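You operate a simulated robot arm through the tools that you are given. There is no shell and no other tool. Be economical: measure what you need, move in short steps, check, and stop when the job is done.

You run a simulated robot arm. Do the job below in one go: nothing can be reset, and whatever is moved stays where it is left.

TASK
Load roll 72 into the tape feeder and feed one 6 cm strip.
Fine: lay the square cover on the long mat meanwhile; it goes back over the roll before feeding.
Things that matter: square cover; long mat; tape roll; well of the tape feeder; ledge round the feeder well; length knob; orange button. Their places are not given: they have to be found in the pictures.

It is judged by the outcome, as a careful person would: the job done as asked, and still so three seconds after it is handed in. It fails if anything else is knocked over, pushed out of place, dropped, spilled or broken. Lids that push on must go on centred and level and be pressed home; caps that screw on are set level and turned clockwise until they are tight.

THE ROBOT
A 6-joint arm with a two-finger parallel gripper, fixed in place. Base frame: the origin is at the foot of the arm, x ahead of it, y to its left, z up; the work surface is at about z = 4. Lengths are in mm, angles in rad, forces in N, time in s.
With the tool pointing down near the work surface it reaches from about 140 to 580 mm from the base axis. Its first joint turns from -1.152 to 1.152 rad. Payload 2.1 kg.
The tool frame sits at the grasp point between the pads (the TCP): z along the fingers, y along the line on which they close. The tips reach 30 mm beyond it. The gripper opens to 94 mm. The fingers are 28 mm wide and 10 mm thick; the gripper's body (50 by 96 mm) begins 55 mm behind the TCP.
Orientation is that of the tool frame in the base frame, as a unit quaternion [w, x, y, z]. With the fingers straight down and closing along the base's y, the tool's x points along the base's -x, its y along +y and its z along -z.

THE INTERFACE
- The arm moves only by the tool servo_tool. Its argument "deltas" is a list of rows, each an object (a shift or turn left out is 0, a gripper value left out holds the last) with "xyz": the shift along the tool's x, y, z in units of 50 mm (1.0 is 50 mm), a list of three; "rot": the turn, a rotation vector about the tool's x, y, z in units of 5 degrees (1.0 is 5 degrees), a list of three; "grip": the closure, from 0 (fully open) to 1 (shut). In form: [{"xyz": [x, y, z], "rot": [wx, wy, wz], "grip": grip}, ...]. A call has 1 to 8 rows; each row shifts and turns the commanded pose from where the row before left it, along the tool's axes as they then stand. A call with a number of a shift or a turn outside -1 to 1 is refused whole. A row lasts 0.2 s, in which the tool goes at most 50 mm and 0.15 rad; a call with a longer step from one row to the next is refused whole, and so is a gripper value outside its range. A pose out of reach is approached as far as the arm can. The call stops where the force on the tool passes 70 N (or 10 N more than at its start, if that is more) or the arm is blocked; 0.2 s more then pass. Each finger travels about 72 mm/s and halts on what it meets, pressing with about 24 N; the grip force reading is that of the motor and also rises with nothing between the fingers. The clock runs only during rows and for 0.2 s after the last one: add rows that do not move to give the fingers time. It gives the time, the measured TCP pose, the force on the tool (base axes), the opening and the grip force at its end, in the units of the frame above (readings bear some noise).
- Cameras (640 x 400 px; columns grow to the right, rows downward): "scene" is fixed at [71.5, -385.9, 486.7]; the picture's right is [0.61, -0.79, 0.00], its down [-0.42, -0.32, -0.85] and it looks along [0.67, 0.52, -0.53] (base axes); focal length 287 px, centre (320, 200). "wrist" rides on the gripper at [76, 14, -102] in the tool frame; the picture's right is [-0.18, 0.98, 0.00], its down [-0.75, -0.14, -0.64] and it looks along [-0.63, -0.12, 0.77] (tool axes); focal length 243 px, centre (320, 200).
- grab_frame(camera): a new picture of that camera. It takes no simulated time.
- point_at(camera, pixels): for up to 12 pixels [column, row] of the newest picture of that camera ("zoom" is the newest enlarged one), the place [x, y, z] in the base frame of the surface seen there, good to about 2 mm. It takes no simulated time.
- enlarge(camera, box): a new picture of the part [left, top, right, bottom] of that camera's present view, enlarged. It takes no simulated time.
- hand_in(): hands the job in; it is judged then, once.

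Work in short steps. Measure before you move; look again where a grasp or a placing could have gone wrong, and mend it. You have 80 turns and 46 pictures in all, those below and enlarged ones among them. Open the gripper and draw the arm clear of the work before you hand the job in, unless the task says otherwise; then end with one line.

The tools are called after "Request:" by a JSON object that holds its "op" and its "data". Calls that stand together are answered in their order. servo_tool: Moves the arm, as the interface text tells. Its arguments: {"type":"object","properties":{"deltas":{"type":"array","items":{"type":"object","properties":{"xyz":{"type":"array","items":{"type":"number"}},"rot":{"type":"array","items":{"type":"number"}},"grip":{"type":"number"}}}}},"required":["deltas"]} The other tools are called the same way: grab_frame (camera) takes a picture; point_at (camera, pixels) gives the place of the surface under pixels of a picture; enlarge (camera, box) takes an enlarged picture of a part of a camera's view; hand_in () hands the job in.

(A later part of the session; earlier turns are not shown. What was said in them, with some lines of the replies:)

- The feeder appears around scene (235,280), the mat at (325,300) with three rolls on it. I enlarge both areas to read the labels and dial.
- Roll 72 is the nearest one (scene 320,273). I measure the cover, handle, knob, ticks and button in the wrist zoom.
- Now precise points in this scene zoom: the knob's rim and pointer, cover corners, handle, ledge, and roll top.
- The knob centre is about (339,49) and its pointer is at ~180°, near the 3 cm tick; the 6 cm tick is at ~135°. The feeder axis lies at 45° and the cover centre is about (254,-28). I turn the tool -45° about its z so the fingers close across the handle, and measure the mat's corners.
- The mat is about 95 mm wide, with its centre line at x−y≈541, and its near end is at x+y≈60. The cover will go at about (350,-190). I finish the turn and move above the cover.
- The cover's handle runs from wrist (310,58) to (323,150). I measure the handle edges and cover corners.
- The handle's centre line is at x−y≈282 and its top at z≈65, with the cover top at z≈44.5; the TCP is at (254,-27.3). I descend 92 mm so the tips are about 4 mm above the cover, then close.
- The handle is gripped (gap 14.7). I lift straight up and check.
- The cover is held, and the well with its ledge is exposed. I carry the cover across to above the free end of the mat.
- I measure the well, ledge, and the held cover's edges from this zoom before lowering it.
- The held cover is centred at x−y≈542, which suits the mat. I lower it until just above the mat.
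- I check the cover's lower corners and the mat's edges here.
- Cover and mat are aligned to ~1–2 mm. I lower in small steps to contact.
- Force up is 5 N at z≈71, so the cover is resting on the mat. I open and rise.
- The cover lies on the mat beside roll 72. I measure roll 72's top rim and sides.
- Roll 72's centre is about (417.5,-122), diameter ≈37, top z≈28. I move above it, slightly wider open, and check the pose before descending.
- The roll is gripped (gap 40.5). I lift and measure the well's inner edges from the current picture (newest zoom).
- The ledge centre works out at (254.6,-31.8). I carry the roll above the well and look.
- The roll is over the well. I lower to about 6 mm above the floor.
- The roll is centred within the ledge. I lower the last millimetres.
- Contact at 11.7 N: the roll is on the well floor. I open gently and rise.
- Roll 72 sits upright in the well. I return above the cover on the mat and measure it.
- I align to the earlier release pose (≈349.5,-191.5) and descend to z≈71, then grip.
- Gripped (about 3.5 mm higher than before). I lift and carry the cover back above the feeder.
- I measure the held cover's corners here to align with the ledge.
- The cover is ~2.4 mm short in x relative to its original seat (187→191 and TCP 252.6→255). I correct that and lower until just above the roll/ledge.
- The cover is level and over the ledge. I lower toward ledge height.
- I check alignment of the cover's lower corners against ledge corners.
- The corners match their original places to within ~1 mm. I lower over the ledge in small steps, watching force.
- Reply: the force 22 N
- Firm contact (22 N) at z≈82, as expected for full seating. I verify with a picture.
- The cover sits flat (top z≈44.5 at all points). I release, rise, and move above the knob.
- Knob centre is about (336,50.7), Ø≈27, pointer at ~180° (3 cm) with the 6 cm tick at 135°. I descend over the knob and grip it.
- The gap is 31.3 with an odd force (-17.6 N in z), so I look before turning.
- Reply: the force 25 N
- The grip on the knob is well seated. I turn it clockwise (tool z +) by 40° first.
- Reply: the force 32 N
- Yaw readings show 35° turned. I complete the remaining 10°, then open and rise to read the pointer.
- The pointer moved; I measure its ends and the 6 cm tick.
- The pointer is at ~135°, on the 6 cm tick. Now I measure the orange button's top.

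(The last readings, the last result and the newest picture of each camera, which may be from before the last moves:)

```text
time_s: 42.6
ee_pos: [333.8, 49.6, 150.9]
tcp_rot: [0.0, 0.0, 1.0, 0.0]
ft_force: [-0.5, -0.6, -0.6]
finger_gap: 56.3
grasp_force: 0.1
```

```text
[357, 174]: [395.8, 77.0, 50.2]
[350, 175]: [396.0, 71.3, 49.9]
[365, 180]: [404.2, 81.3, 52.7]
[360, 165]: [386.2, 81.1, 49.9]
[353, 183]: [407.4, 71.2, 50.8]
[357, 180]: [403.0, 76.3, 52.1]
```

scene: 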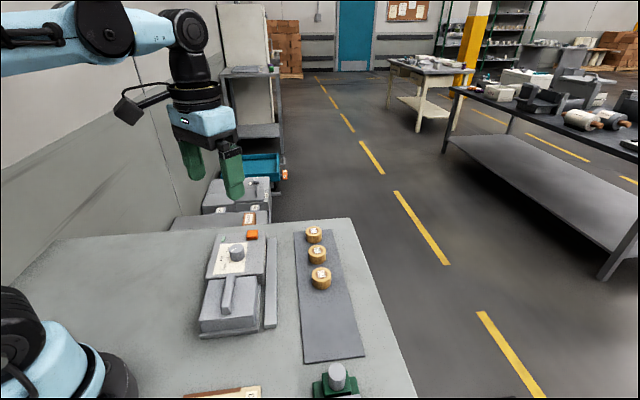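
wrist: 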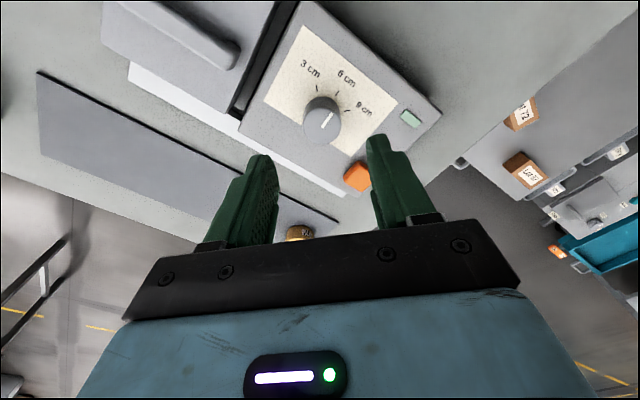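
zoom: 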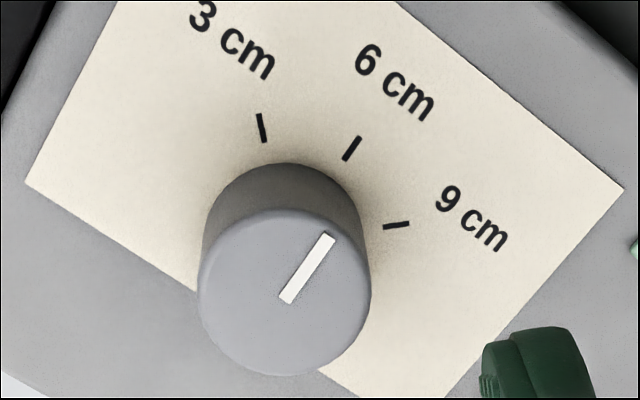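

The button centre is about (401,75.5), top z≈52. I close the gripper, move above it, and descend to ~10 mm above.

Request:
{"op": "servo_tool", "data": {"deltas": [{"grip": 1.0}, {"grip": 1.0}, {"xyz": [-0.672, 0.26, 0], "grip": 1.0}, {"xyz": [-0.672, 0.26, 0]}, {"xyz": [0, 0, 0.6]}, {"xyz": [0, 0, 0.55]}, {}]}}

Request:
{"op": "enlarge", "data": {"camera": "scene", "box": [190, 200, 310, 310]}}

```text
time_s: 44.2
ee_pos: [402.3, 74.7, 92.5]
tcp_rot: [0.0, 0.0, 1.0, 0.0]
ft_force: [-0.4, -0.3, 0.5]
finger_gap: 0.2
grasp_force: 24.2
```

```text
3.64 times, centred on (250, 255) of scene
```

zoom: 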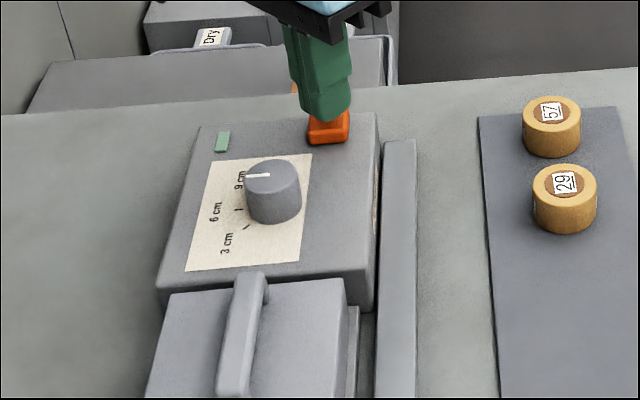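

The tips are over the button. I descend to contact in small steps.

Request:
{"op": "servo_tool", "data": {"deltas": [{"xyz": [0, 0, 0.12]}, {"xyz": [0, 0, 0.08]}, {"xyz": [0, 0, 0.04]}]}}

```text
time_s: 45.0
ee_pos: [402.5, 75.6, 81.2]
tcp_rot: [0.001, 0.0, 1.0, -0.001]
ft_force: [0.0, -0.7, 1.0]
finger_gap: 0.0
grasp_force: 23.7
```

Request:
{"op": "servo_tool", "data": {"deltas": [{"xyz": [0, 0, 0.04]}, {"xyz": [0, 0, 0.03]}]}}

Request:
{"op": "enlarge", "data": {"camera": "scene", "box": [190, 200, 310, 310]}}

```text
time_s: 45.6
ee_pos: [401.6, 75.0, 76.9]
tcp_rot: [0.0, 0.0, 1.0, 0.001]
ft_force: [0.2, 2.1, 4.6]
finger_gap: 0.0
grasp_force: 24.0
```

```text
3.64 times, centred on (250, 255) of scene
```

zoom: 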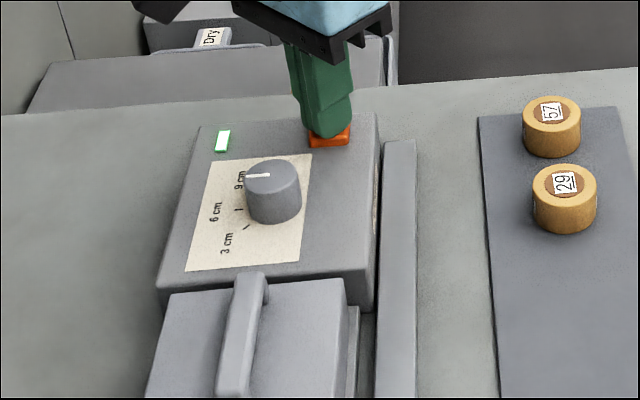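

The green lamp at zoom (222,140) is lit: the press registered. I rise straight up without touching it again and check for the strip.

Request:
{"op": "servo_tool", "data": {"deltas": [{"xyz": [0, 0, -0.5]}, {"xyz": [0, 0, -0.9]}, {"xyz": [0, 0, -0.9]}, {"xyz": [0.8, 0, -0.4]}, {}, {}, {}]}}

Request:
{"op": "enlarge", "data": {"camera": "scene", "box": [170, 200, 390, 380]}}

Request:
{"op": "grab_frame", "data": {"camera": "wrist"}}

```text
time_s: 47.2
ee_pos: [360.6, 76.2, 213.4]
tcp_rot: [0.001, 0.001, 1.0, 0.0]
ft_force: [-0.5, 0.1, -0.2]
finger_gap: 0.0
grasp_force: 24.0
```

```text
2.22 times, centred on (280, 290) of scene
```

zoom: 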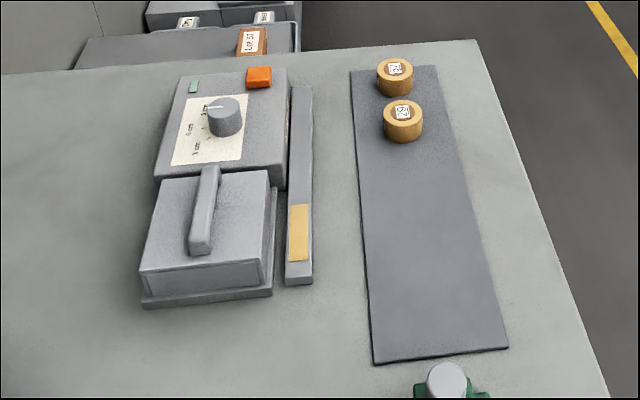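

```text
9 pictures are left
```

wrist: 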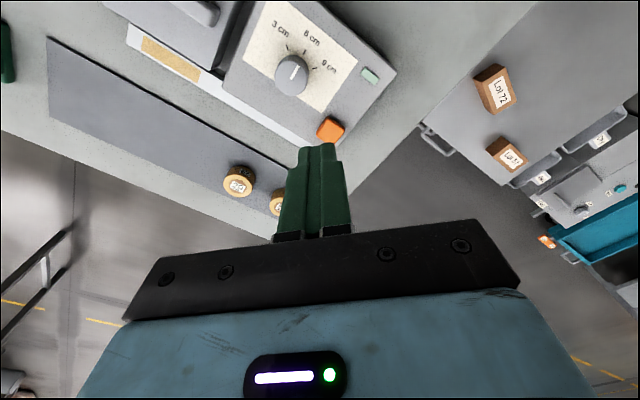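

A strip now lies on the feed track (zoom 299,233). I measure its length, and open the gripper clear of everything.

Request:
{"op": "point_at", "data": {"camera": "zoom", "pixels": [[299, 205], [298, 261]]}}

Request:
{"op": "servo_tool", "data": {"deltas": [{"xyz": [0, 0, -0.8], "grip": 0.3}, {"grip": 0.0}, {}, {}]}}

```text
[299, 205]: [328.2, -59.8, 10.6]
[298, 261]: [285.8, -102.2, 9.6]
```

```text
time_s: 48.2
ee_pos: [359.8, 75.2, 253.5]
tcp_rot: [0.0, 0.0, 1.0, 0.0]
ft_force: [-0.1, 0.8, 0.2]
finger_gap: 93.9
grasp_force: 0.0
```

The strip measures 60 mm (from (328,-60) to (286,-102)), the cover is seated, and the arm is clear and open. I hand in.

Request:
{"op": "hand_in", "data": {}}

```text
The job is handed in.
```

Roll 72 is in the feeder well with the cover seated back over it, the knob is on 6 cm, and one strip was fed, which measured about 60 mm.
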